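You operate a simulated robot arm through the tools that you are given. There is no shell and no other tool. Be economical: measure what you need, move in short steps, check, and stop when the job is done.

The job below is to be done with a simulated two-armed robot. You get a single attempt, and the scene is never put back.

TASK
Put one of the steel posts from the optics bench top on the tube stand top. Then take the folded blue cloth from the blue lab bench top and put it on the left end of the blue-legged table. Then fetch the white holder and set it in the inside of the tray f3. Then take the orange holder from the low shelf of the blue lab bench and leave it on the yellow wiper. Then fetch the pink holder and set it on the steel work table top. Then open the grey drawer of the sample bench, take the copper tile on the tube stand top and put it away in the inside of the grey drawer of the sample bench, then shut the drawer. The order counts. Set down upright: steel post.

The check looks at the end state, three seconds after you hand in, the way a careful person would. Anything else that was tipped, shoved, dropped, spilled or broken makes it a failure. Flat cloth is picked up by pressing the open fingertips on it (5 to 10 N) and closing them slowly along it; thin cloth reads only 2 to 8 mm in the jaws.

THE ROBOT
Two 7-joint arms with fingered hands on one trunk, on a base that drives. Base frame: it is fixed to the floor where the robot stands at the start and does not move with it; the origin is under the middle of the robot, x ahead of it, y to its left, z up; the surface under the hand at the start is at about z = 0.82. Lengths are in m, angles in rad, forces in N, time in s.
The left shoulder is at the start at [0.02, 0.123, 1.212], the right one opposite. With the tool pointing down near the work surface each hand reaches from about 0.1 to 0.48 m from the robot's upright axis, wherever it stands, measured 20 degrees to its own side. Places, roughly: copper tile (4x4x2 cm) [1.1, 1.6, 0.7]; folded blue cloth (8x6x2 cm) [0.4, 0.7, 0.9]; grey drawer of the sample bench [-1.2, -2.5, 0.7]; inside of the grey drawer of the sample bench [-1.2, -2.5, 0.6]; inside of the tray F3 (41x14 cm) [1.62, 0.68, 0.72]; left end of the blue-legged table [-1.1, -1.4, 0.8]; orange holder [0.5, 1, 0.5]; pink holder [0.75, 1, 0.5]; steel post (5x5x10 cm) [0.5, -0.2, 0.8]; steel post (5x5x13 cm) [0.6, -0.1, 0.9]; steel post (5x5x15 cm) [0.5, -0.5, 0.9]; steel work table top [0.8, 2.3, 0.8]; tube stand top [1.4, 0.9, 0.7]; white holder [0.5, 0.75, 0.5]; yellow wiper [1.5, -0.75, 1]. Payload 2.4 kg a hand.
Tool frame (each hand has its own): the origin (TCP) lies between the finger pads and is the grasp point; the fingertips stand 0.017 m ahead of it; z points along the fingers, y is the line along which they close. The gripper opens to 0.088 m. The gripper's body begins 0.047 m behind the TCP. The gripper is a hand of 3 fingers: y runs from the thumb to the fingers, the wrist lies at [0, 0, -0.165] in the tool frame.
Orientation is that of the tool frame in the base frame, as [roll, pitch, yaw] about the fixed x, y, z axes, in that order (R = Rz(yaw) Ry(pitch) Rx(roll)). With the fingers straight down and closing along the base's y, the tool's x points along the base's -x, its y along +y and its z along -z.

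THE INTERFACE
- The arms move only by the tool step_arm. It takes "left_motion", "right_motion" or both (then of equal length, played together; a hand with none holds still); each is a list of rows, each an object (a shift or turn left out is 0) with "xyz": the shift along the base's x, y, z in m, a list of three; "rotation": the turn, a rotation vector about the base's x, y, z in rad, a list of three. In form: [{"xyz": [x, y, z], "rotation": [ax, ay, az]}, ...]. A call has 1 to 20 rows; each row is the pose to reach, as a shift and turn from the pose commanded when the call began. A row lasts 0.2 s, in which the tool goes at most 0.05 m and 0.15 rad; a call with a longer step from one row to the next is refused whole. A pose out of reach is approached as far as the arm can. The call stops where the force on the tool passes 40 N (or 10 N more than at its start, if that is more) or the arm is blocked; 0.2 s more then pass. In this call time passes only in rows, and 0.2 s behind the last. The reply holds the time, the measured pose of the TCP, the force on the tool along the base axes, the opening and the grip force, in the units named above and with some noise, with the torque about the TCP (base axes, N m) and any sound that the robot's microphone picked up.
- Cameras (640 x 400 px; columns grow to the right, rows downward): "scene" is now at [0.0499, 0.0194, 1.6577]; the picture's right is [0.25, -0.97, -0.00], its down [-0.79, -0.20, -0.57] and it looks along [0.56, 0.14, -0.82] (base axes); focal length 248 px, centre (320, 200). "left" rides on the left gripper at [-0.052, 0.004, -0.066] in its tool frame; the picture's right is [-0.08, -1.00, 0.00], its down [0.78, -0.07, -0.62] and it looks along [0.62, -0.05, 0.78] (tool axes); focal length 243 px, centre (320, 200). "right" rides on the right gripper at [0.052, 0.004, -0.066] in its tool frame; the picture's right is [-0.08, 1.00, 0.00], its down [-0.78, -0.07, -0.62] and it looks along [-0.62, -0.05, 0.78] (tool axes); focal length 243 px, centre (320, 200). There is no depth. A picture from a camera that has moved, and an enlarged one, comes with that camera's place and axes in the base frame and with its lens.
- snapshot(camera): a new picture of that camera. It takes no simulated time.
- raise_lower(by): slides the trunk up (or, below 0, down) by that many m; the arms and the scene camera ride with it, the base frame stays. It gives what a move gives, with no picture.
- roll_base(legs): drives the robot by 1 to 6 legs, each [ahead, left, turn to the left] in m, m and rad, along the robot's own axes; the way and the turn of a leg run together, so that a leg with both is an arc; at most 1.5 m and 3.142 rad a leg. The arms and the cameras ride along, it lands a little off, and it stops where it bumps. It gives what a move gives.
- curl_fingers(finger1, finger2, thumb_bend, hand): sets how far each is bent, from 0 (flat) to 100 (curled in); at 30 the hand is open as for a grip, at 70 the pads meet at the TCP. One left out holds its place. A second passes; each finger stops where it meets its share of the squeeze, and holds until it gets a number again. It is the only way to open and close the hand. It gives what a move gives, with no picture; readings hold the bend of each and the force on the fingers (four entries, about 0 where the hand has none), thumb and palm.
- turn_head(pan, tilt): turns the head with the scene camera to pan (to the left, within 2.094 rad either way) and tilt (down, from -0.506 to 1.204), counted from straight ahead of the robot. It gives what a move gives.
- zoom(camera, box): a new picture of the part [left, top, right, bottom] of that camera's present view, enlarged. It takes no simulated time.
- sign_off(): hands the job in; it is judged then, once.

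Go step by step. Nothing tells you exact positions but the pictures and the camera data: compare them with the known pose of the tool, close in by small moves and look again before you grip or let go. The budget is 207 turns and 210 pictures, counting those below and the enlarged ones. Unless the task says otherwise, let go and move clear before handing in, and close with one line.

The tools are called after "Request:" as a command line: name --argument value ..., lists and objects as JSON in quotes. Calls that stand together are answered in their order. step_arm: Moves the arms, as the interface text tells. Its arguments: {"type":"object","properties":{"left_motion":{"type":"array"},"right_motion":{"type":"array"}},"required":[]} The other tools are called the same way: raise_lower (by) slides the trunk up or down; curl_fingers (finger1, finger2, thumb_bend, hand) moves the fingers one by one; roll_base (legs) drives the base; turn_head (pan, tilt) turns the head that bears the scene camera; snapshot (camera) takes a picture; zoom (camera, box) takes an enlarged picture of a part of a camera's view; sign_off () hands the job in.

At the start:

```text
time_s: 0.0
left_ee_pos: [0.3527, 0.1305, 1.1877]
left_ee_rot: [-3.141, 0.001, -3.141]
left_wrist_force: [-0.3, -0.3, -0.3]
left_ft_torque: [0.01, -0.02, 0.01]
left_grip_width: 0.0878
left_gripper_force: 0.1
left_shape: jaw
left_bend: [30.0, 30.0, 30.0]
left_finger forces: [0.1, 0.0, 0.1, 0.0, 0.1, 0.0]
right_ee_pos: [0.3096, -0.0989, 1.1167]
right_ee_rot: [3.141, 0.001, 3.141]
right_wrist_force: [0.5, 0.3, -0.1]
right_ft_torque: [-0.02, 0.0, 0.05]
right_grip_width: 0.0879
right_gripper_force: 0.0
right_shape: jaw
right_bend: [30.0, 30.0, 30.0]
right_finger forces: [0.0, 0.1, 0.0, 0.1, 0.0, 0.0]
trunk travel left (down, up): [-0.425, 0.405]
robot x, y, heading: [0.0012, 0.0015, -0.001]
head pan, tilt: [0.251, 0.96]
```

scene: 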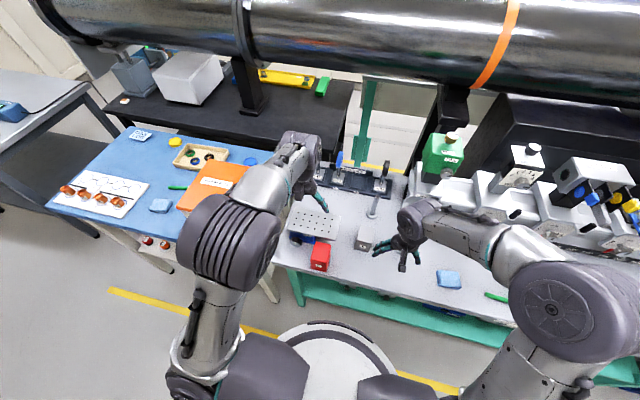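
right: 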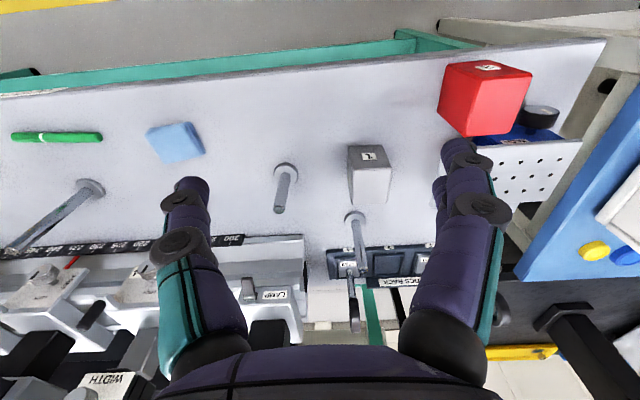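
left: 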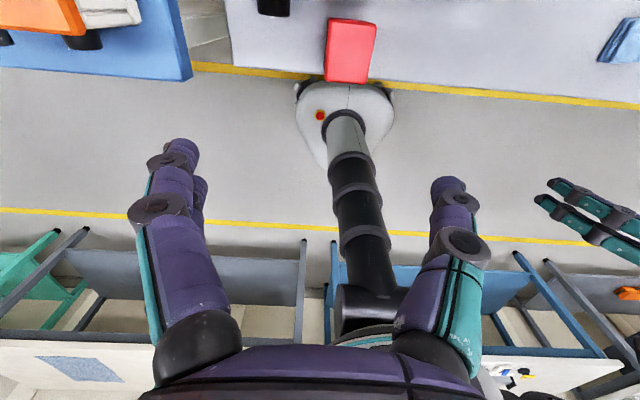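

I see the optics bench ahead, the blue bench to the left and a dark low stand under a big tube behind them. I look around before moving anything.

Request:
turn_head --pan 0.8 --tilt 0.6

Request:
snapshot --camera "scene"

Request:
turn_head --pan 1.7 --tilt 0.6

Request:
snapshot --camera "scene"

Request:
turn_head --pan -0.4 --tilt 0.5

Request:
snapshot --camera "scene"

Request:
turn_head --pan -2.0 --tilt 0.5

Request:
snapshot --camera "scene"

```text
time_s: 1.0
left_ee_pos: [0.3522, 0.1303, 1.1863]
left_ee_rot: [3.14, 0.0, -3.14]
left_wrist_force: [0.2, 0.6, -0.3]
left_ft_torque: [-0.03, 0.03, 0.03]
left_grip_width: 0.0879
left_gripper_force: 0.1
left_shape: jaw
left_bend: [30.0, 30.0, 30.0]
left_finger forces: [0.1, 0.0, 0.0, 0.0, 0.1, 0.1]
right_ee_pos: [0.3101, -0.0987, 1.1178]
right_ee_rot: [3.141, 0.001, -3.141]
right_wrist_force: [-0.5, -0.3, -0.4]
right_ft_torque: [0.03, 0.03, -0.02]
right_grip_width: 0.0879
right_gripper_force: 0.1
right_shape: jaw
right_bend: [30.0, 30.0, 30.0]
right_finger forces: [0.0, 0.0, 0.0, 0.0, 0.1, 0.0]
trunk travel left (down, up): [-0.425, 0.405]
robot x, y, heading: [-0.0004, 0.0013, -0.003]
head pan, tilt: [0.799, 0.6]
```

```text
206 pictures are left
camera scene: at [0.0418, 0.0649, 1.6869], right [0.72, -0.7, 0.0], down [-0.39, -0.41, -0.82], along [0.58, 0.59, -0.57], focal length 248 px, centre (320, 200)
```

scene: 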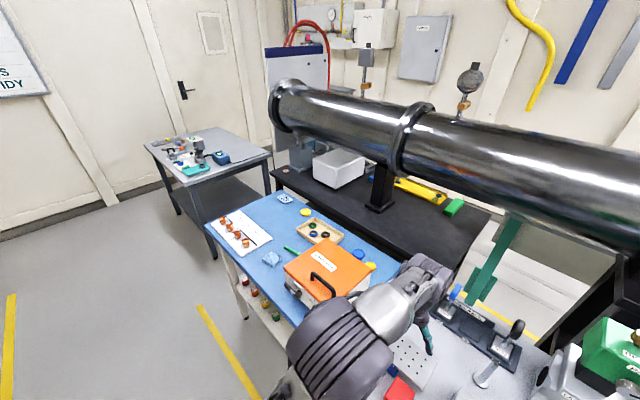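

```text
time_s: 2.2
left_ee_pos: [0.3512, 0.131, 1.1873]
left_ee_rot: [3.141, 0.001, 3.141]
left_wrist_force: [-0.6, -0.2, -1.4]
left_ft_torque: [0.0, 0.02, -0.01]
left_grip_width: 0.088
left_gripper_force: 0.1
left_shape: jaw
left_bend: [30.0, 30.0, 30.0]
left_finger forces: [0.0, 0.0, 0.0, 0.0, 0.0, 0.1]
right_ee_pos: [0.3096, -0.0993, 1.1171]
right_ee_rot: [3.141, 0.0, 3.141]
right_wrist_force: [1.1, 0.4, 0.0]
right_ft_torque: [0.01, 0.0, 0.0]
right_grip_width: 0.0877
right_gripper_force: 0.0
right_shape: jaw
right_bend: [30.0, 30.0, 30.0]
right_finger forces: [0.0, 0.1, 0.0, 0.1, 0.0, 0.1]
trunk travel left (down, up): [-0.425, 0.405]
robot x, y, heading: [-0.0006, 0.0, 0.001]
head pan, tilt: [1.7, 0.6]
```

```text
205 pictures are left
camera scene: at [-0.0312, 0.0892, 1.687], right [0.99, 0.13, 0.0], down [0.07, -0.56, -0.83], along [-0.11, 0.82, -0.56], focal length 248 px, centre (320, 200)
```

scene: 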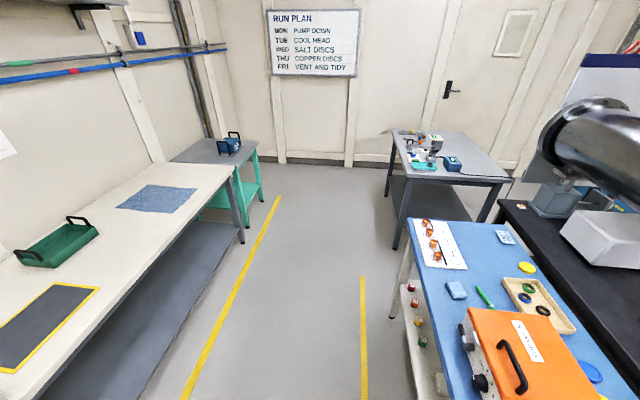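

```text
time_s: 4.2
left_ee_pos: [0.3522, 0.1315, 1.1879]
left_ee_rot: [3.139, 0.0, 3.141]
left_wrist_force: [0.4, -0.2, 0.0]
left_ft_torque: [0.01, -0.03, -0.04]
left_grip_width: 0.0878
left_gripper_force: 0.1
left_shape: jaw
left_bend: [30.0, 30.0, 30.0]
left_finger forces: [0.0, 0.0, 0.1, 0.1, 0.1, 0.0]
right_ee_pos: [0.3098, -0.0982, 1.1174]
right_ee_rot: [-3.141, 0.0, -3.141]
right_wrist_force: [-0.6, 0.0, -0.4]
right_ft_torque: [0.0, -0.01, 0.0]
right_grip_width: 0.0877
right_gripper_force: 0.0
right_shape: jaw
right_bend: [30.0, 30.0, 30.0]
right_finger forces: [0.0, 0.0, 0.0, 0.0, 0.0, 0.0]
trunk travel left (down, up): [-0.425, 0.405]
robot x, y, heading: [-0.0004, -0.0016, 0.001]
head pan, tilt: [-0.4, 0.499]
```

```text
204 pictures are left
camera scene: at [0.0639, -0.0338, 1.696], right [-0.39, -0.92, 0.0], down [-0.44, 0.19, -0.88], along [0.81, -0.34, -0.48], focal length 248 px, centre (320, 200)
```

scene: 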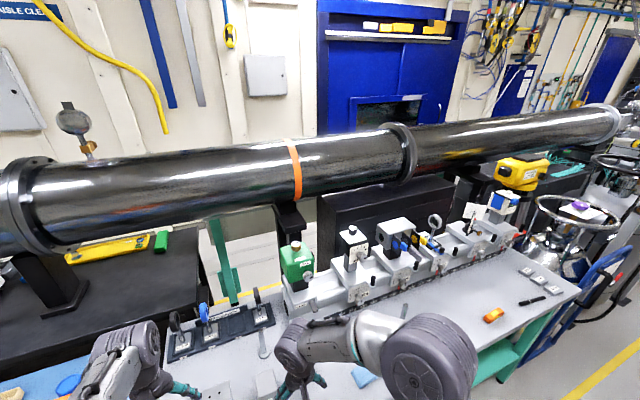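

```text
time_s: 5.8
left_ee_pos: [0.3528, 0.1291, 1.1864]
left_ee_rot: [-3.141, -0.001, 3.141]
left_wrist_force: [-0.2, 0.0, 0.0]
left_ft_torque: [-0.02, -0.01, 0.01]
left_grip_width: 0.0877
left_gripper_force: 0.0
left_shape: jaw
left_bend: [30.0, 30.0, 30.0]
left_finger forces: [0.0, 0.1, 0.0, 0.0, 0.0, 0.1]
right_ee_pos: [0.3093, -0.0986, 1.1175]
right_ee_rot: [-3.141, 0.0, -3.141]
right_wrist_force: [0.8, -0.1, 0.8]
right_ft_torque: [0.01, 0.01, -0.02]
right_grip_width: 0.0878
right_gripper_force: 0.1
right_shape: jaw
right_bend: [30.0, 30.0, 30.0]
right_finger forces: [0.1, 0.1, 0.1, 0.1, 0.1, 0.0]
trunk travel left (down, up): [-0.425, 0.405]
robot x, y, heading: [0.0041, -0.0012, -0.001]
head pan, tilt: [-2.0, 0.499]
```

```text
203 pictures are left
camera scene: at [-0.0577, -0.0812, 1.696], right [-0.91, 0.42, 0.0], down [0.2, 0.44, -0.88], along [-0.37, -0.8, -0.48], focal length 248 px, centre (320, 200)
```

scene: 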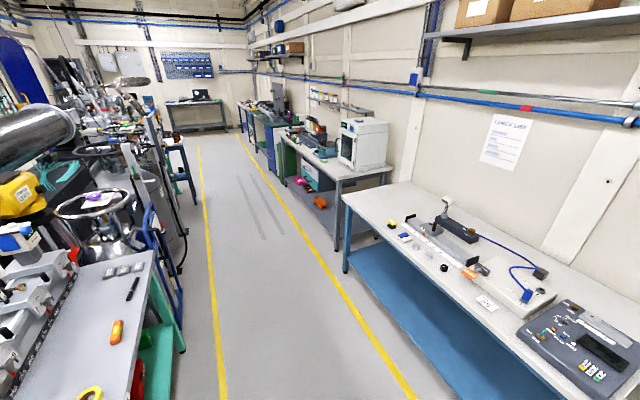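

I can't see behind the tube yet, so I raise the trunk to look over it.

Request:
raise_lower --by 0.4

Request:
turn_head --pan -0.35 --tilt 0.6

Request:
snapshot --camera "scene"

Request:
turn_head --pan 0.5 --tilt 0.6

Request:
snapshot --camera "scene"

Request:
turn_head --pan -1.1 --tilt 0.5

Request:
snapshot --camera "scene"

```text
time_s: 9.7
left_ee_pos: [0.3531, 0.1308, 1.5853]
left_ee_rot: [-3.141, -0.001, 3.141]
left_wrist_force: [0.5, 0.4, 0.3]
left_ft_torque: [0.0, -0.01, -0.01]
left_grip_width: 0.0879
left_gripper_force: 0.1
left_shape: jaw
left_bend: [30.0, 30.0, 30.0]
left_finger forces: [0.1, 0.1, 0.0, 0.1, 0.0, 0.1]
right_ee_pos: [0.3097, -0.0986, 1.5175]
right_ee_rot: [3.141, 0.0, -3.141]
right_wrist_force: [0.1, 0.4, 1.5]
right_ft_torque: [0.04, 0.02, 0.01]
right_grip_width: 0.0878
right_gripper_force: 0.0
right_shape: jaw
right_bend: [30.0, 30.0, 30.0]
right_finger forces: [0.1, 0.0, 0.0, 0.0, 0.0, 0.0]
trunk travel left (down, up): [-0.825, 0.005]
robot x, y, heading: [0.0005, 0.0003, -0.005]
head pan, tilt: [-2.0, 0.499]
```

```text
time_s: 11.4
left_ee_pos: [0.3525, 0.1305, 1.5869]
left_ee_rot: [-3.141, -0.001, 3.141]
left_wrist_force: [0.3, 0.1, -0.9]
left_ft_torque: [0.0, 0.01, 0.02]
left_grip_width: 0.0877
left_gripper_force: 0.1
left_shape: jaw
left_bend: [30.0, 30.0, 30.0]
left_finger forces: [0.0, 0.1, 0.0, 0.0, 0.0, 0.0]
right_ee_pos: [0.3102, -0.0983, 1.5159]
right_ee_rot: [3.141, 0.0, -3.142]
right_wrist_force: [-0.4, 0.5, -0.1]
right_ft_torque: [0.02, 0.01, 0.0]
right_grip_width: 0.0879
right_gripper_force: 0.1
right_shape: jaw
right_bend: [30.0, 30.0, 30.0]
right_finger forces: [0.1, 0.0, 0.0, 0.1, 0.0, 0.0]
trunk travel left (down, up): [-0.825, 0.005]
robot x, y, heading: [-0.0009, 0.0014, 0.001]
head pan, tilt: [-0.351, 0.6]
```

```text
202 pictures are left
camera scene: at [0.0632, -0.0289, 2.0869], right [-0.34, -0.94, 0.0], down [-0.53, 0.19, -0.82], along [0.77, -0.28, -0.57], focal length 248 px, centre (320, 200)
```

scene: 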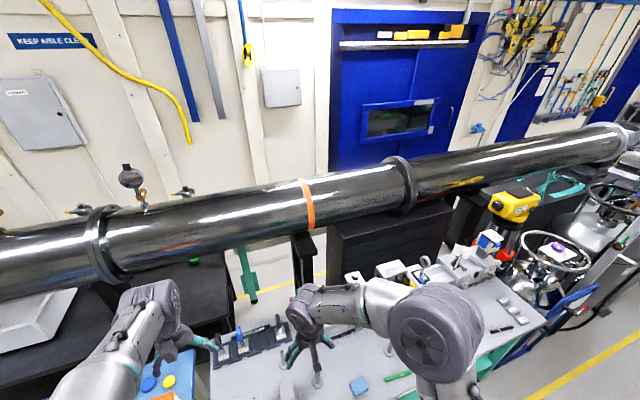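

```text
time_s: 12.5
left_ee_pos: [0.3528, 0.1298, 1.5858]
left_ee_rot: [-3.141, 0.0, 3.14]
left_wrist_force: [0.3, -0.3, -0.9]
left_ft_torque: [0.0, -0.01, 0.0]
left_grip_width: 0.0881
left_gripper_force: 0.1
left_shape: jaw
left_bend: [30.0, 30.0, 30.0]
left_finger forces: [0.0, 0.0, 0.0, 0.1, 0.0, 0.0]
right_ee_pos: [0.3095, -0.0988, 1.5168]
right_ee_rot: [3.141, 0.0, 3.141]
right_wrist_force: [0.4, 0.4, -0.7]
right_ft_torque: [0.02, -0.02, 0.01]
right_grip_width: 0.0882
right_gripper_force: 0.0
right_shape: jaw
right_bend: [30.0, 30.0, 30.0]
right_finger forces: [0.0, 0.0, 0.1, 0.1, 0.1, 0.1]
trunk travel left (down, up): [-0.825, 0.005]
robot x, y, heading: [0.0023, 0.0001, -0.003]
head pan, tilt: [0.499, 0.6]
```

```text
201 pictures are left
camera scene: at [0.0579, 0.0438, 2.0869], right [0.48, -0.88, 0.0], down [-0.5, -0.27, -0.82], along [0.72, 0.39, -0.57], focal length 248 px, centre (320, 200)
```

scene: 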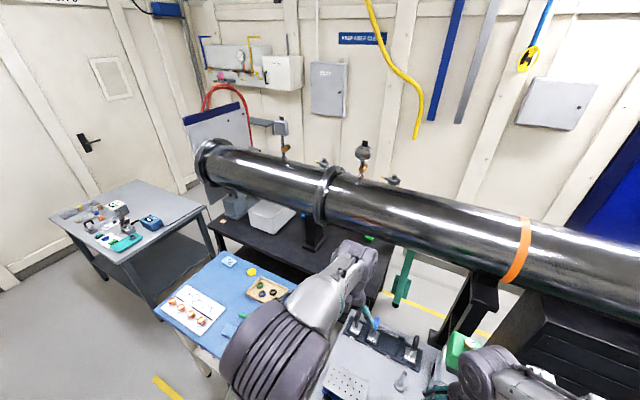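

```text
time_s: 14.2
left_ee_pos: [0.3534, 0.1287, 1.5876]
left_ee_rot: [3.141, -0.001, 3.141]
left_wrist_force: [0.1, -0.2, 0.6]
left_ft_torque: [-0.02, 0.01, 0.02]
left_grip_width: 0.088
left_gripper_force: 0.0
left_shape: jaw
left_bend: [30.0, 30.0, 30.0]
left_finger forces: [0.1, 0.1, 0.1, 0.0, 0.1, 0.0]
right_ee_pos: [0.3091, -0.0987, 1.5168]
right_ee_rot: [-3.141, 0.0, -3.141]
right_wrist_force: [-0.2, 0.4, -0.6]
right_ft_torque: [-0.03, 0.03, -0.02]
right_grip_width: 0.088
right_gripper_force: 0.1
right_shape: jaw
right_bend: [30.0, 30.0, 30.0]
right_finger forces: [0.1, 0.1, 0.0, 0.1, 0.0, 0.0]
trunk travel left (down, up): [-0.825, 0.005]
robot x, y, heading: [0.0006, -0.0008, 0.004]
head pan, tilt: [-1.1, 0.499]
```

```text
200 pictures are left
camera scene: at [0.0216, -0.0795, 2.096], right [-0.89, -0.45, 0.0], down [-0.22, 0.43, -0.88], along [0.4, -0.78, -0.48], focal length 248 px, centre (320, 200)
```

scene: 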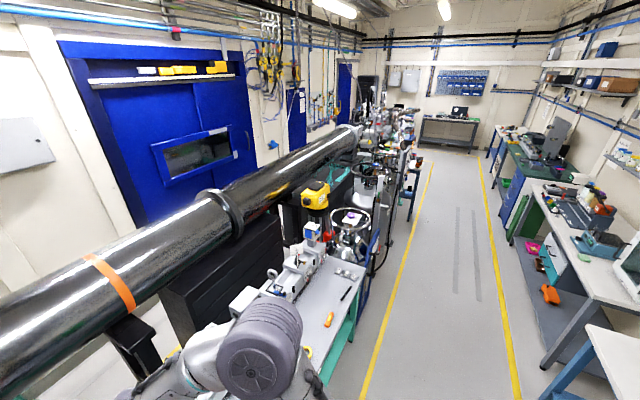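

The steel post of 10 cm stands near [0.48, -0.17]. I lower the trunk back, roll slightly forward and look with the right hand camera.

Request:
raise_lower --by -0.4

Request:
roll_base --legs '[[0.04, 0, 0]]'

Request:
turn_head --pan -0.3 --tilt 0.95

Request:
snapshot --camera "scene"

Request:
snapshot --camera "right"

```text
time_s: 18.0
left_ee_pos: [0.352, 0.1299, 1.1873]
left_ee_rot: [3.14, -0.001, -3.141]
left_wrist_force: [-1.0, -0.4, -0.4]
left_ft_torque: [0.0, -0.03, -0.01]
left_grip_width: 0.0877
left_gripper_force: 0.0
left_shape: jaw
left_bend: [30.0, 30.0, 30.0]
left_finger forces: [0.0, 0.0, 0.0, 0.0, 0.1, 0.0]
right_ee_pos: [0.3105, -0.0972, 1.1168]
right_ee_rot: [3.14, 0.0, 3.141]
right_wrist_force: [0.2, -0.6, -0.4]
right_ft_torque: [-0.02, 0.02, -0.03]
right_grip_width: 0.088
right_gripper_force: 0.1
right_shape: jaw
right_bend: [30.0, 30.0, 30.0]
right_finger forces: [0.0, 0.0, 0.0, 0.0, 0.0, 0.0]
trunk travel left (down, up): [-0.425, 0.405]
robot x, y, heading: [0.0032, -0.002, 0.005]
head pan, tilt: [-1.1, 0.499]
```

```text
time_s: 18.9
left_ee_pos: [0.3956, 0.13, 1.1856]
left_ee_rot: [3.141, -0.002, -3.141]
left_wrist_force: [-0.1, 0.5, 0.1]
left_ft_torque: [0.0, 0.02, -0.01]
left_grip_width: 0.088
left_gripper_force: 0.0
left_shape: jaw
left_bend: [30.0, 30.0, 30.0]
left_finger forces: [0.0, 0.0, 0.1, 0.0, 0.0, 0.0]
right_ee_pos: [0.3523, -0.0977, 1.1171]
right_ee_rot: [-3.142, -0.002, -3.141]
right_wrist_force: [0.5, -0.6, 0.9]
right_ft_torque: [-0.01, 0.01, 0.02]
right_grip_width: 0.0882
right_gripper_force: 0.0
right_shape: jaw
right_bend: [30.0, 30.0, 30.0]
right_finger forces: [0.0, 0.0, 0.1, 0.0, 0.1, 0.0]
trunk travel left (down, up): [-0.425, 0.405]
robot x, y, heading: [0.0349, -0.0019, -0.001]
head pan, tilt: [-1.1, 0.499]
```

```text
time_s: 20.1
left_ee_pos: [0.394, 0.1313, 1.1861]
left_ee_rot: [-3.141, 0.0, 3.141]
left_wrist_force: [0.4, 0.4, -0.1]
left_ft_torque: [-0.02, 0.0, 0.01]
left_grip_width: 0.0877
left_gripper_force: 0.1
left_shape: jaw
left_bend: [30.0, 30.0, 30.0]
left_finger forces: [0.1, 0.0, 0.0, 0.1, 0.0, 0.0]
right_ee_pos: [0.3504, -0.0992, 1.1163]
right_ee_rot: [3.141, 0.001, -3.14]
right_wrist_force: [0.2, -0.1, 0.5]
right_ft_torque: [0.0, -0.04, 0.0]
right_grip_width: 0.0881
right_gripper_force: 0.0
right_shape: jaw
right_bend: [30.0, 30.0, 30.0]
right_finger forces: [0.0, 0.1, 0.0, 0.1, 0.0, 0.0]
trunk travel left (down, up): [-0.425, 0.405]
robot x, y, heading: [0.0403, 0.0037, 0.002]
head pan, tilt: [-0.3, 0.949]
```

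```text
199 pictures are left
camera scene: at [0.0895, -0.02, 1.6586], right [-0.3, -0.96, 0.0], down [-0.78, 0.24, -0.58], along [0.56, -0.17, -0.81], focal length 248 px, centre (320, 200)
```

scene: 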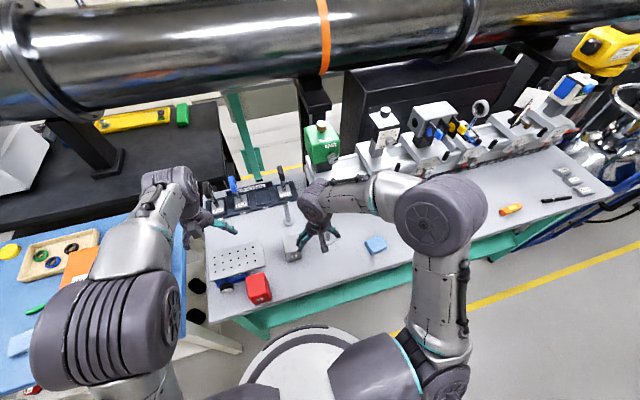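

```text
198 pictures are left
camera right: at [0.2981, -0.0938, 1.1835], right [0.08, 1.0, 0.0], down [0.78, -0.07, 0.62], along [0.62, -0.05, -0.78], focal length 243 px, centre (320, 200)
```

right: 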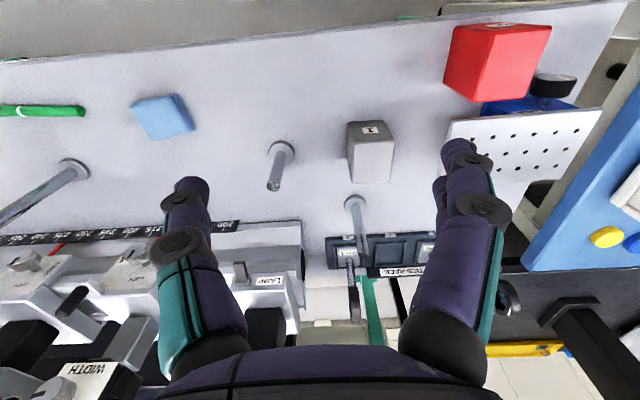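

The 10 cm post is at about [0.480, -0.169], its top at 0.92. I move the right hand above it.

Request:
step_arm --right_motion '[{"xyz": [0.03, -0.016, 0]}, {"xyz": [0.06, -0.032, 0]}, {"xyz": [0.09, -0.05, 0]}, {"xyz": [0.13, -0.07, 0]}, {"xyz": [0.13, -0.07, -0.04]}, {"xyz": [0.13, -0.07, -0.08]}, {"xyz": [0.13, -0.07, -0.11]}]'

Request:
snapshot --camera "right"

```text
time_s: 21.6
left_ee_pos: [0.3929, 0.1297, 1.187]
left_ee_rot: [-3.141, 0.0, -3.141]
left_wrist_force: [-0.3, -0.2, 0.5]
left_ft_torque: [0.03, 0.02, -0.02]
left_grip_width: 0.0878
left_gripper_force: 0.0
left_shape: jaw
left_bend: [30.0, 30.0, 30.0]
left_finger forces: [0.0, 0.1, 0.0, 0.0, 0.1, 0.0]
right_ee_pos: [0.4805, -0.1688, 1.0054]
right_ee_rot: [3.141, 0.0, 3.141]
right_wrist_force: [0.2, 0.6, 0.1]
right_ft_torque: [0.02, -0.01, 0.04]
right_grip_width: 0.0878
right_gripper_force: 0.1
right_shape: jaw
right_bend: [30.0, 30.0, 30.0]
right_finger forces: [0.1, 0.1, 0.1, 0.0, 0.1, 0.0]
trunk travel left (down, up): [-0.425, 0.405]
robot x, y, heading: [0.0381, -0.0007, 0.002]
head pan, tilt: [-0.3, 0.949]
```

```text
197 pictures are left
camera right: at [0.4279, -0.1634, 1.0721], right [0.08, 1.0, 0.0], down [0.78, -0.07, 0.62], along [0.62, -0.05, -0.78], focal length 243 px, centre (320, 200)
```

right: 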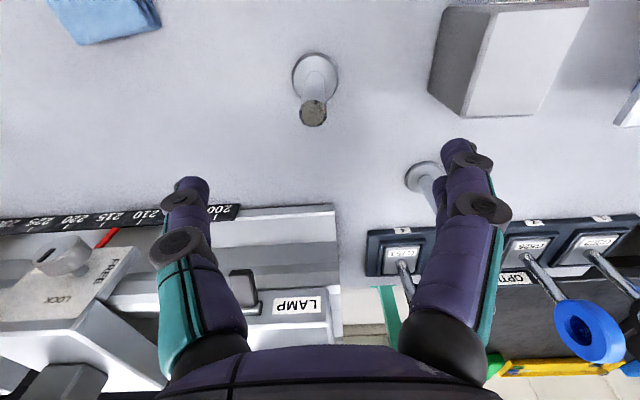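

The post is right under the hand, so I descend and close.

Request:
step_arm --right_motion '[{"xyz": [0, -0.002, -0.03]}, {"xyz": [0, -0.002, -0.06]}, {"xyz": [0, -0.002, -0.09]}, {"xyz": [0, -0.002, -0.117]}]'

Request:
curl_fingers --hand "right" --finger1 68 --finger2 68 --thumb_bend 68

Request:
snapshot --camera "right"

```text
time_s: 22.6
left_ee_pos: [0.3928, 0.1298, 1.1866]
left_ee_rot: [-3.141, 0.0, -3.14]
left_wrist_force: [-0.2, 0.6, 0.3]
left_ft_torque: [0.0, 0.01, 0.0]
left_grip_width: 0.088
left_gripper_force: 0.0
left_shape: jaw
left_bend: [30.0, 30.0, 30.0]
left_finger forces: [0.0, 0.0, 0.0, 0.0, 0.1, 0.1]
right_ee_pos: [0.4796, -0.1709, 0.8898]
right_ee_rot: [3.141, 0.0, -3.141]
right_wrist_force: [-0.2, -0.1, -0.4]
right_ft_torque: [-0.01, 0.02, 0.01]
right_grip_width: 0.0877
right_gripper_force: 0.2
right_shape: jaw
right_bend: [30.0, 30.0, 30.0]
right_finger forces: [0.1, 0.0, 0.0, 0.0, 0.1, 0.0]
trunk travel left (down, up): [-0.425, 0.405]
robot x, y, heading: [0.0365, 0.0035, -0.003]
head pan, tilt: [-0.3, 0.949]
```

```text
time_s: 23.6
left_ee_pos: [0.3932, 0.1293, 1.1864]
left_ee_rot: [3.141, -0.001, -3.141]
left_wrist_force: [0.4, 0.5, -0.1]
left_ft_torque: [0.02, -0.01, 0.01]
left_grip_width: 0.0882
left_gripper_force: 0.1
left_shape: jaw
left_bend: [30.0, 30.0, 30.0]
left_finger forces: [0.0, 0.0, 0.0, 0.0, 0.0, 0.0]
right_ee_pos: [0.48, -0.1715, 0.8897]
right_ee_rot: [-3.141, -0.001, -3.141]
right_wrist_force: [-0.5, 0.4, -0.7]
right_ft_torque: [0.0, -0.01, 0.02]
right_grip_width: 0.01
right_gripper_force: 2.6
right_shape: fingers
right_bend: [65.0, 64.0, 65.0]
right_finger forces: [1.3, 1.3, 0.1, 0.0, 2.4, 0.0]
trunk travel left (down, up): [-0.425, 0.405]
robot x, y, heading: [0.0411, 0.0001, 0.001]
head pan, tilt: [-0.3, 0.949]
```

```text
196 pictures are left
camera right: at [0.4279, -0.1664, 0.9559], right [0.08, 1.0, 0.0], down [0.78, -0.07, 0.62], along [0.62, -0.05, -0.78], focal length 243 px, centre (320, 200)
```

right: 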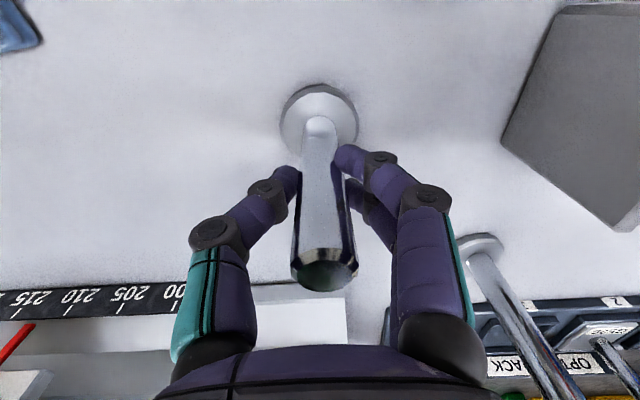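

The fingers hold the rod lightly, so I squeeze more and then lift.

Request:
curl_fingers --hand "right" --finger1 85 --finger2 85 --thumb_bend 85

Request:
step_arm --right_motion '[{"xyz": [0, 0, 0.03]}, {"xyz": [0, 0, 0.06]}, {"xyz": [0, 0, 0.1]}, {"xyz": [0, 0, 0.14]}, {"xyz": [0, 0, 0.18]}, {"xyz": [-0.04, 0, 0.2]}, {"xyz": [-0.08, 0.01, 0.2]}, {"xyz": [-0.12, 0.02, 0.2]}, {"xyz": [-0.16, 0.02, 0.2]}]'

Request:
snapshot --camera "right"

```text
time_s: 24.6
left_ee_pos: [0.3932, 0.1299, 1.1874]
left_ee_rot: [3.141, -0.002, -3.14]
left_wrist_force: [0.4, -0.6, -1.0]
left_ft_torque: [-0.03, 0.02, 0.01]
left_grip_width: 0.0878
left_gripper_force: 0.1
left_shape: jaw
left_bend: [30.0, 30.0, 30.0]
left_finger forces: [0.0, 0.0, 0.0, 0.0, 0.0, 0.0]
right_ee_pos: [0.4798, -0.1716, 0.8901]
right_ee_rot: [-3.141, 0.001, 3.141]
right_wrist_force: [-0.6, -0.2, -1.6]
right_ft_torque: [0.0, -0.01, 0.01]
right_grip_width: 0.0068
right_gripper_force: 18.9
right_shape: fingers
right_bend: [78.0, 78.0, 67.0]
right_finger forces: [9.9, 9.9, 0.0, 0.1, 17.6, 0.0]
trunk travel left (down, up): [-0.425, 0.405]
robot x, y, heading: [0.0406, 0.0022, -0.006]
head pan, tilt: [-0.3, 0.949]
```

```text
time_s: 26.6
left_ee_pos: [0.3918, 0.129, 1.1864]
left_ee_rot: [3.141, 0.0, -3.141]
left_wrist_force: [0.6, 0.9, 0.5]
left_ft_torque: [0.01, 0.01, 0.02]
left_grip_width: 0.088
left_gripper_force: 0.1
left_shape: jaw
left_bend: [30.0, 30.0, 30.0]
left_finger forces: [0.1, 0.0, 0.0, 0.0, 0.0, 0.0]
right_ee_pos: [0.3187, -0.1523, 1.0882]
right_ee_rot: [-3.141, -0.002, -3.141]
right_wrist_force: [-1.1, -1.1, -1.0]
right_ft_torque: [0.01, 0.0, -0.02]
right_grip_width: 0.0064
right_gripper_force: 19.4
right_shape: fingers
right_bend: [78.0, 78.0, 67.0]
right_finger forces: [10.4, 10.9, 0.0, 0.0, 17.5, 0.1]
trunk travel left (down, up): [-0.425, 0.405]
robot x, y, heading: [0.0402, -0.0012, -0.003]
head pan, tilt: [-0.3, 0.949]
```

```text
195 pictures are left
camera right: at [0.2667, -0.1472, 1.1562], right [0.08, 1.0, 0.0], down [0.78, -0.07, 0.62], along [0.62, -0.05, -0.78], focal length 243 px, centre (320, 200)
```

right: 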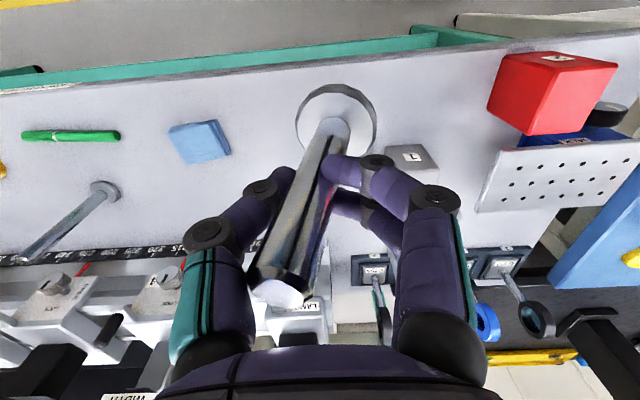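

The post is held but leans about 0.2 rad in the grip, so I turn the hand to right it and check. Then I will drive left to the open end of the tube stand.

Request:
step_arm --right_motion '[{"xyz": [0, 0, 0.03], "rotation": [-0.1, 0, 0]}, {"xyz": [-0.0, 0, 0.06], "rotation": [-0.2, 0, 0]}]'

Request:
snapshot --camera "right"

Request:
roll_base --legs '[[-0.25, 0, 0], [0, 1.45, 0]]'

Request:
turn_head --pan 0.0 --tilt 0.6

Request:
snapshot --camera "scene"

```text
time_s: 27.2
left_ee_pos: [0.3927, 0.1302, 1.1865]
left_ee_rot: [3.14, -0.002, 3.141]
left_wrist_force: [0.5, -0.1, -0.4]
left_ft_torque: [0.01, 0.0, 0.02]
left_grip_width: 0.0879
left_gripper_force: 0.1
left_shape: jaw
left_bend: [30.0, 30.0, 30.0]
left_finger forces: [0.0, 0.1, 0.0, 0.1, 0.0, 0.1]
right_ee_pos: [0.3195, -0.1512, 1.1505]
right_ee_rot: [-2.941, 0.0, 3.141]
right_wrist_force: [0.0, 0.0, -2.2]
right_ft_torque: [-0.02, -0.02, -0.02]
right_grip_width: 0.0064
right_gripper_force: 19.6
right_shape: fingers
right_bend: [79.0, 78.0, 67.0]
right_finger forces: [10.4, 11.3, 0.0, 0.0, 17.4, 0.0]
trunk travel left (down, up): [-0.425, 0.405]
robot x, y, heading: [0.0418, 0.0012, 0.002]
head pan, tilt: [-0.3, 0.949]
```

```text
194 pictures are left
camera right: at [0.2675, -0.1336, 1.214], right [0.08, 0.98, -0.2], down [0.78, 0.06, 0.62], along [0.62, -0.21, -0.76], focal length 243 px, centre (320, 200)
```

right: 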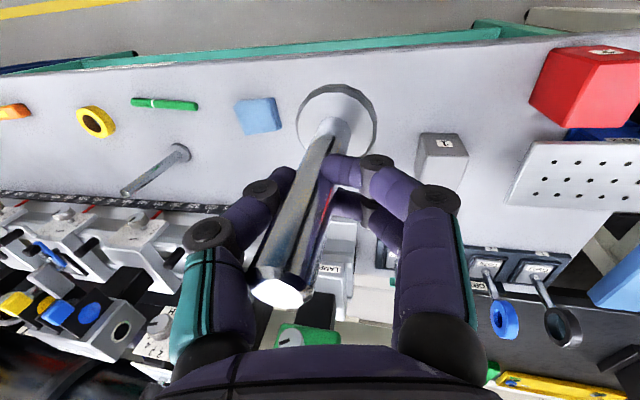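

```text
time_s: 35.9
left_ee_pos: [0.1353, 1.593, 1.1867]
left_ee_rot: [3.141, -0.001, -3.135]
left_wrist_force: [0.6, 0.2, -0.1]
left_ft_torque: [0.0, 0.01, 0.01]
left_grip_width: 0.0879
left_gripper_force: 0.1
left_shape: jaw
left_bend: [30.0, 30.0, 30.0]
left_finger forces: [0.0, 0.0, 0.0, 0.0, 0.0, 0.0]
right_ee_pos: [0.0651, 1.3115, 1.149]
right_ee_rot: [-2.94, 0.0, -3.134]
right_wrist_force: [0.3, 0.0, -0.8]
right_ft_torque: [-0.03, -0.03, 0.0]
right_grip_width: 0.0063
right_gripper_force: 19.8
right_shape: fingers
right_bend: [79.0, 78.0, 67.0]
right_finger forces: [10.4, 11.3, 0.0, 0.0, 17.5, 0.1]
trunk travel left (down, up): [-0.425, 0.405]
robot x, y, heading: [-0.2151, 1.4608, 0.006]
head pan, tilt: [-0.3, 0.949]
```

```text
time_s: 36.8
left_ee_pos: [0.1356, 1.593, 1.1861]
left_ee_rot: [-3.141, 0.001, -3.133]
left_wrist_force: [-0.4, -0.2, -1.2]
left_ft_torque: [-0.02, 0.0, 0.0]
left_grip_width: 0.0879
left_gripper_force: 0.1
left_shape: jaw
left_bend: [30.0, 30.0, 30.0]
left_finger forces: [0.0, 0.0, 0.0, 0.0, 0.0, 0.1]
right_ee_pos: [0.0652, 1.3107, 1.1496]
right_ee_rot: [-2.94, -0.001, -3.136]
right_wrist_force: [0.1, -0.1, -2.4]
right_ft_torque: [-0.01, -0.01, 0.0]
right_grip_width: 0.0064
right_gripper_force: 19.3
right_shape: fingers
right_bend: [79.0, 78.0, 67.0]
right_finger forces: [10.4, 11.3, 0.1, 0.1, 17.5, 0.1]
trunk travel left (down, up): [-0.425, 0.405]
robot x, y, heading: [-0.2181, 1.4634, 0.004]
head pan, tilt: [0.0, 0.6]
```

```text
193 pictures are left
camera scene: at [-0.1477, 1.4627, 1.6869], right [0.01, -1.0, 0.0], down [-0.57, 0.0, -0.82], along [0.82, 0.0, -0.57], focal length 248 px, centre (320, 200)
```

scene: 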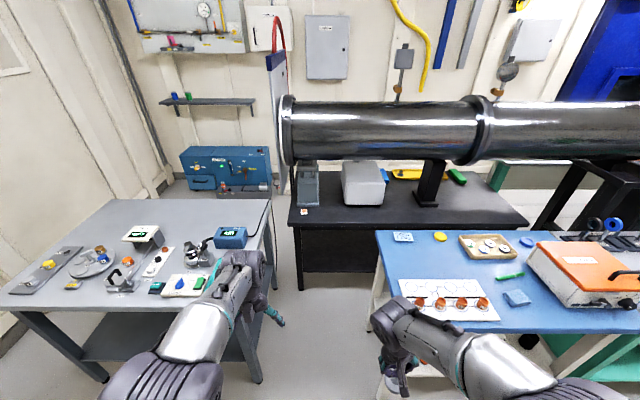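

I stand left of the blue bench now; the near edge of the tube stand is at x≈0.98 and the gap between steel table (y≈1.8) and blue bench (y≈1.18) leads to it. I roll in a bit and look down at the clearances.

Request:
roll_base --legs '[[0.35, 0.02, 0]]'

Request:
turn_head --pan 0.6 --tilt 1.2

Request:
snapshot --camera "scene"

Request:
turn_head --pan -0.6 --tilt 1.2

Request:
snapshot --camera "scene"

Request:
snapshot --camera "right"

```text
time_s: 39.0
left_ee_pos: [0.4876, 1.6162, 1.1868]
left_ee_rot: [-3.14, -0.001, -3.136]
left_wrist_force: [-0.1, 0.8, -0.3]
left_ft_torque: [0.01, -0.01, 0.01]
left_grip_width: 0.0879
left_gripper_force: 0.1
left_shape: jaw
left_bend: [30.0, 30.0, 30.0]
left_finger forces: [0.1, 0.0, 0.0, 0.0, 0.0, 0.1]
right_ee_pos: [0.417, 1.3335, 1.1486]
right_ee_rot: [-2.941, -0.001, -3.137]
right_wrist_force: [0.2, 0.2, -1.7]
right_ft_torque: [0.02, 0.0, -0.01]
right_grip_width: 0.0063
right_gripper_force: 19.5
right_shape: fingers
right_bend: [79.0, 78.0, 67.0]
right_finger forces: [10.4, 11.3, 0.0, 0.0, 17.6, 0.0]
trunk travel left (down, up): [-0.425, 0.405]
robot x, y, heading: [0.1317, 1.4806, 0.003]
head pan, tilt: [0.0, 0.6]
```

```text
time_s: 40.0
left_ee_pos: [0.4878, 1.6134, 1.1858]
left_ee_rot: [-3.142, 0.001, -3.138]
left_wrist_force: [-0.5, 0.6, 0.9]
left_ft_torque: [-0.03, -0.01, -0.01]
left_grip_width: 0.088
left_gripper_force: 0.0
left_shape: jaw
left_bend: [30.0, 30.0, 30.0]
left_finger forces: [0.0, 0.0, 0.1, 0.1, 0.0, 0.0]
right_ee_pos: [0.416, 1.3333, 1.1482]
right_ee_rot: [-2.942, 0.001, -3.137]
right_wrist_force: [0.0, 0.6, -2.2]
right_ft_torque: [0.01, 0.02, -0.02]
right_grip_width: 0.0065
right_gripper_force: 19.7
right_shape: fingers
right_bend: [79.0, 78.0, 67.0]
right_finger forces: [10.4, 11.3, 0.1, 0.0, 17.5, 0.0]
trunk travel left (down, up): [-0.425, 0.405]
robot x, y, heading: [0.1366, 1.4798, 0.005]
head pan, tilt: [0.6, 1.201]
```

```text
192 pictures are left
camera scene: at [0.1616, 1.5162, 1.6424], right [0.57, -0.82, 0.0], down [-0.77, -0.53, -0.36], along [0.3, 0.21, -0.93], focal length 248 px, centre (320, 200)
```

scene: 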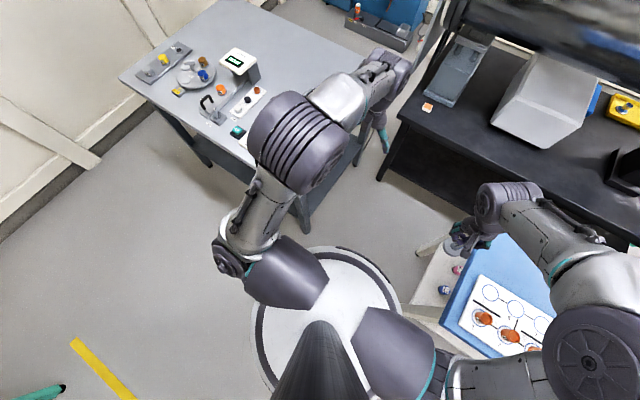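

```text
time_s: 41.4
left_ee_pos: [0.4888, 1.615, 1.1864]
left_ee_rot: [3.141, 0.0, -3.136]
left_wrist_force: [0.1, -0.6, -0.5]
left_ft_torque: [-0.04, -0.01, -0.01]
left_grip_width: 0.0879
left_gripper_force: 0.1
left_shape: jaw
left_bend: [30.0, 30.0, 30.0]
left_finger forces: [0.0, 0.0, 0.0, 0.0, 0.1, 0.0]
right_ee_pos: [0.4159, 1.3322, 1.1489]
right_ee_rot: [-2.939, 0.0, -3.136]
right_wrist_force: [-0.3, -0.9, -1.5]
right_ft_torque: [0.02, 0.02, 0.0]
right_grip_width: 0.0064
right_gripper_force: 19.6
right_shape: fingers
right_bend: [79.0, 78.0, 67.0]
right_finger forces: [10.6, 11.3, 0.1, 0.0, 17.4, 0.0]
trunk travel left (down, up): [-0.425, 0.405]
robot x, y, heading: [0.1337, 1.4854, 0.007]
head pan, tilt: [-0.6, 1.201]
```

```text
191 pictures are left
camera scene: at [0.1619, 1.4531, 1.6423], right [-0.56, -0.83, 0.0], down [-0.77, 0.52, -0.36], along [0.3, -0.2, -0.93], focal length 248 px, centre (320, 200)
```

scene: 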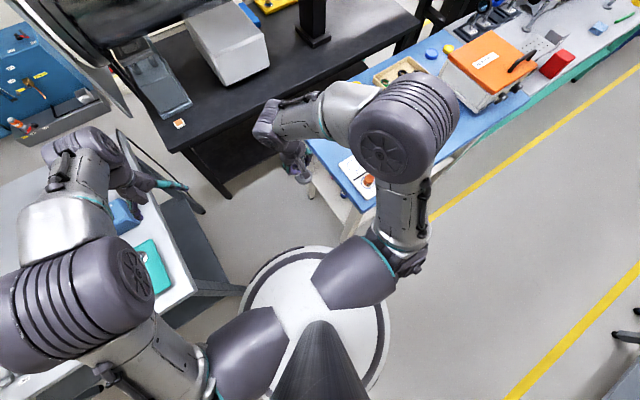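

```text
190 pictures are left
camera right: at [0.3635, 1.3502, 1.2137], right [0.08, 0.98, -0.2], down [0.78, 0.06, 0.62], along [0.62, -0.2, -0.76], focal length 243 px, centre (320, 200)
```

right: 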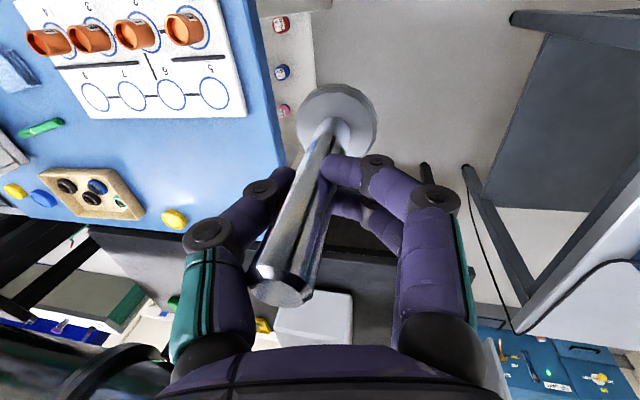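

The base disc (radius ~0.33) fits between the legs at y 1.10 and 1.87 if I keep to y≈1.49. I roll forward carefully to x≈0.6.

Request:
roll_base --legs '[[0.23, 0.0, -0.005], [0.23, 0, 0]]'

Request:
turn_head --pan 0.0 --tilt 0.9

Request:
snapshot --camera "scene"

Request:
snapshot --camera "right"

```text
time_s: 44.5
left_ee_pos: [0.9483, 1.614, 1.1858]
left_ee_rot: [-3.139, -0.003, -3.14]
left_wrist_force: [0.1, 0.0, 0.5]
left_ft_torque: [-0.02, 0.0, 0.03]
left_grip_width: 0.0878
left_gripper_force: 0.0
left_shape: jaw
left_bend: [30.0, 30.0, 30.0]
left_finger forces: [0.0, 0.0, 0.0, 0.0, 0.1, 0.0]
right_ee_pos: [0.8745, 1.3328, 1.1498]
right_ee_rot: [-2.941, -0.002, -3.14]
right_wrist_force: [0.2, -0.4, -1.6]
right_ft_torque: [0.02, -0.05, 0.0]
right_grip_width: 0.0062
right_gripper_force: 19.6
right_shape: fingers
right_bend: [79.0, 78.0, 67.0]
right_finger forces: [10.5, 11.4, 0.1, 0.0, 17.4, 0.0]
trunk travel left (down, up): [-0.425, 0.405]
robot x, y, heading: [0.5937, 1.4847, 0.002]
head pan, tilt: [-0.6, 1.201]
```

```text
time_s: 45.5
left_ee_pos: [0.9459, 1.6146, 1.1866]
left_ee_rot: [-3.141, -0.001, -3.14]
left_wrist_force: [-0.3, -0.5, 0.8]
left_ft_torque: [0.03, 0.0, -0.03]
left_grip_width: 0.0877
left_gripper_force: 0.0
left_shape: jaw
left_bend: [30.0, 30.0, 30.0]
left_finger forces: [0.0, 0.0, 0.0, 0.0, 0.0, 0.0]
right_ee_pos: [0.8744, 1.3329, 1.1498]
right_ee_rot: [-2.941, 0.0, -3.139]
right_wrist_force: [0.9, 0.7, -2.4]
right_ft_torque: [0.01, 0.01, 0.0]
right_grip_width: 0.0064
right_gripper_force: 19.6
right_shape: fingers
right_bend: [79.0, 78.0, 67.0]
right_finger forces: [10.5, 11.3, 0.1, 0.0, 17.5, 0.1]
trunk travel left (down, up): [-0.425, 0.405]
robot x, y, heading: [0.5943, 1.4872, -0.0]
head pan, tilt: [0.0, 0.901]
```

```text
189 pictures are left
camera scene: at [0.6492, 1.4854, 1.6621], right [0.0, -1.0, 0.0], down [-0.78, 0.0, -0.62], along [0.62, 0.0, -0.78], focal length 248 px, centre (320, 200)
```

scene: 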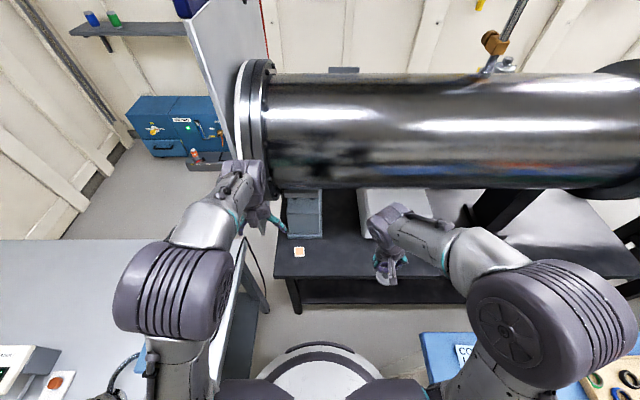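

```text
188 pictures are left
camera right: at [0.8213, 1.3503, 1.2137], right [0.08, 0.98, -0.2], down [0.78, 0.06, 0.62], along [0.62, -0.21, -0.76], focal length 243 px, centre (320, 200)
```

right: 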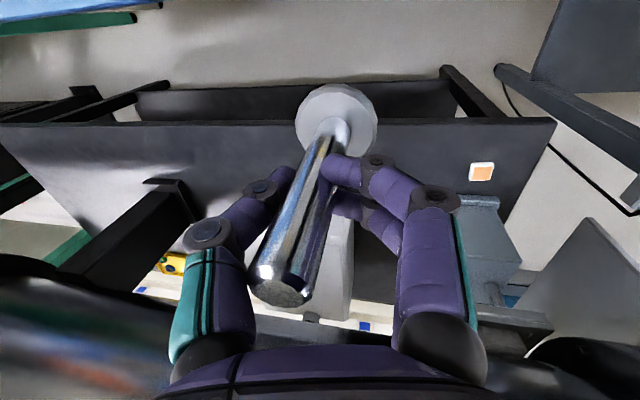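

The post is upright now. I carry it over the stand at about [1.075, 1.40] and lower it toward the top in steps.

Request:
step_arm --right_motion '[{"xyz": [0.04, 0.015, 0]}, {"xyz": [0.08, 0.03, 0]}, {"xyz": [0.12, 0.045, -0.02]}, {"xyz": [0.16, 0.06, -0.04]}, {"xyz": [0.2, 0.067, -0.06]}, {"xyz": [0.2, 0.067, -0.1]}, {"xyz": [0.2, 0.067, -0.14]}, {"xyz": [0.2, 0.067, -0.18]}, {"xyz": [0.2, 0.067, -0.22]}, {"xyz": [0.2, 0.067, -0.26]}, {"xyz": [0.2, 0.067, -0.29]}]'

Request:
snapshot --camera "right"

Request:
snapshot --camera "scene"

```text
time_s: 47.9
left_ee_pos: [0.9459, 1.6151, 1.1863]
left_ee_rot: [3.141, -0.001, -3.139]
left_wrist_force: [0.5, -0.2, -0.1]
left_ft_torque: [0.0, -0.01, -0.05]
left_grip_width: 0.0879
left_gripper_force: 0.0
left_shape: jaw
left_bend: [30.0, 30.0, 30.0]
left_finger forces: [0.0, 0.0, 0.1, 0.0, 0.0, 0.1]
right_ee_pos: [1.0331, 1.3921, 0.8977]
right_ee_rot: [-2.942, 0.0, -3.139]
right_wrist_force: [0.2, -0.4, -1.8]
right_ft_torque: [-0.01, -0.02, -0.02]
right_grip_width: 0.0056
right_gripper_force: 18.9
right_shape: fingers
right_bend: [80.0, 79.0, 67.0]
right_finger forces: [9.4, 11.8, 0.0, 0.0, 17.1, 0.0]
right hand out of reach, approached as far as the arm can: row 5, 6, 7, 8, 9, 10, 11
trunk travel left (down, up): [-0.425, 0.405]
robot x, y, heading: [0.5938, 1.4816, 0.003]
head pan, tilt: [0.0, 0.901]
```

```text
187 pictures are left
camera right: at [0.9808, 1.4095, 0.9616], right [0.08, 0.98, -0.2], down [0.78, 0.06, 0.62], along [0.62, -0.21, -0.76], focal length 243 px, centre (320, 200)
```

right: 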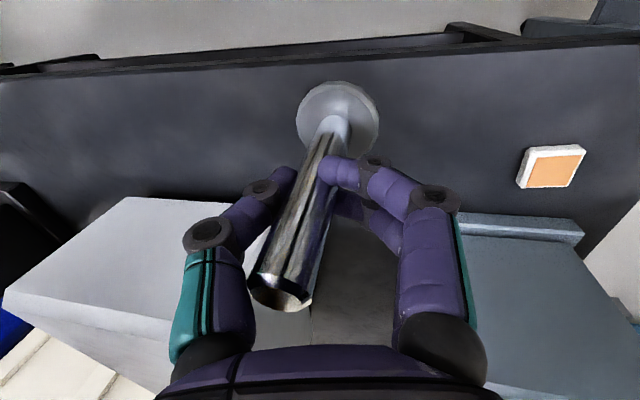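

```text
186 pictures are left
camera scene: at [0.6494, 1.4854, 1.6621], right [0.0, -1.0, 0.0], down [-0.78, 0.0, -0.62], along [0.62, 0.0, -0.78], focal length 248 px, centre (320, 200)
```

scene: 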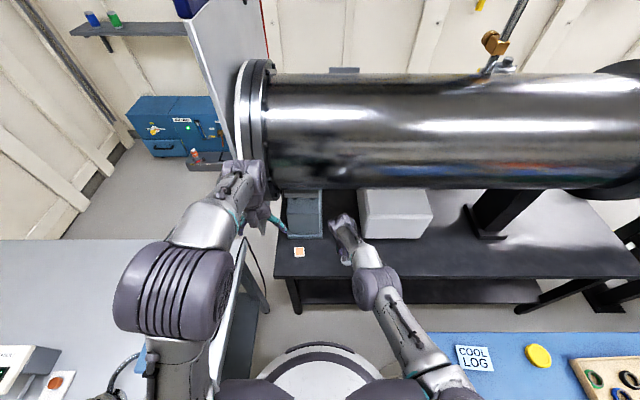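

The arm is at its limit, so I roll forward 5 cm and lower with the trunk.

Request:
roll_base --legs '[[0.05, 0, 0]]'

Request:
raise_lower --by -0.09

Request:
snapshot --camera "right"

Request:
snapshot --camera "left"

```text
time_s: 48.8
left_ee_pos: [0.9983, 1.6152, 1.1867]
left_ee_rot: [3.141, -0.002, -3.138]
left_wrist_force: [0.0, -0.6, -0.1]
left_ft_torque: [-0.04, 0.0, 0.02]
left_grip_width: 0.0877
left_gripper_force: 0.0
left_shape: jaw
left_bend: [30.0, 30.0, 30.0]
left_finger forces: [0.0, 0.0, 0.1, 0.0, 0.1, 0.0]
right_ee_pos: [1.0859, 1.3922, 0.8977]
right_ee_rot: [-2.94, -0.001, -3.14]
right_wrist_force: [-0.6, 0.4, -0.5]
right_ft_torque: [0.0, 0.01, 0.04]
right_grip_width: 0.0058
right_gripper_force: 19.3
right_shape: fingers
right_bend: [80.0, 79.0, 67.0]
right_finger forces: [9.5, 11.9, 0.0, 0.0, 17.1, 0.0]
trunk travel left (down, up): [-0.425, 0.405]
robot x, y, heading: [0.6424, 1.4851, 0.005]
head pan, tilt: [0.0, 0.901]
```

```text
time_s: 50.1
left_ee_pos: [0.9971, 1.6137, 1.0973]
left_ee_rot: [-3.141, -0.001, -3.139]
left_wrist_force: [0.5, -0.4, -0.2]
left_ft_torque: [-0.01, 0.0, -0.05]
left_grip_width: 0.0878
left_gripper_force: 0.2
left_shape: jaw
left_bend: [30.0, 30.0, 30.0]
left_finger forces: [0.0, 0.1, 0.1, 0.1, 0.1, 0.0]
right_ee_pos: [1.0838, 1.3923, 0.8078]
right_ee_rot: [-2.942, 0.002, -3.14]
right_wrist_force: [0.3, 0.7, -1.7]
right_ft_torque: [0.01, 0.01, 0.01]
right_grip_width: 0.0055
right_gripper_force: 19.2
right_shape: fingers
right_bend: [80.0, 79.0, 67.0]
right_finger forces: [9.4, 11.9, 0.1, 0.0, 17.0, 0.1]
trunk travel left (down, up): [-0.335, 0.495]
robot x, y, heading: [0.6415, 1.485, -0.001]
head pan, tilt: [0.0, 0.901]
```

```text
185 pictures are left
camera right: at [1.0314, 1.4099, 0.872], right [0.08, 0.98, -0.2], down [0.78, 0.06, 0.62], along [0.62, -0.21, -0.76], focal length 243 px, centre (320, 200)
```

right: 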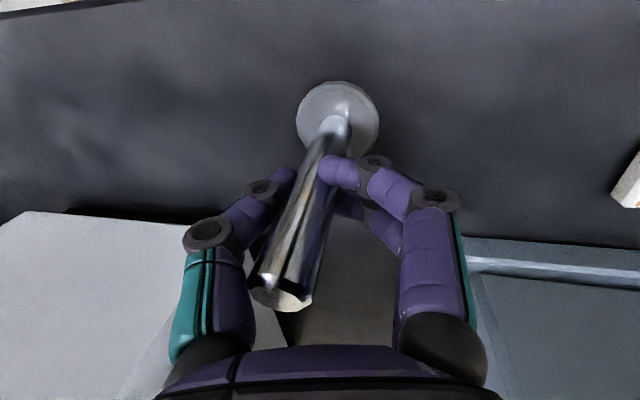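

```text
184 pictures are left
camera left: at [1.0496, 1.6199, 1.1628], right [0.09, -1.0, 0.0], down [-0.78, -0.07, 0.62], along [-0.62, -0.05, -0.78], focal length 243 px, centre (320, 200)
```

left: 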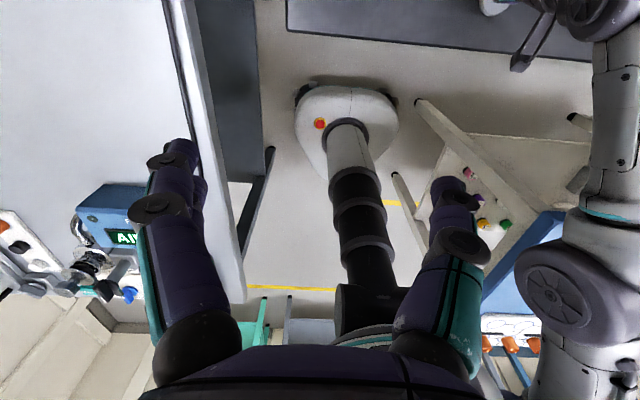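

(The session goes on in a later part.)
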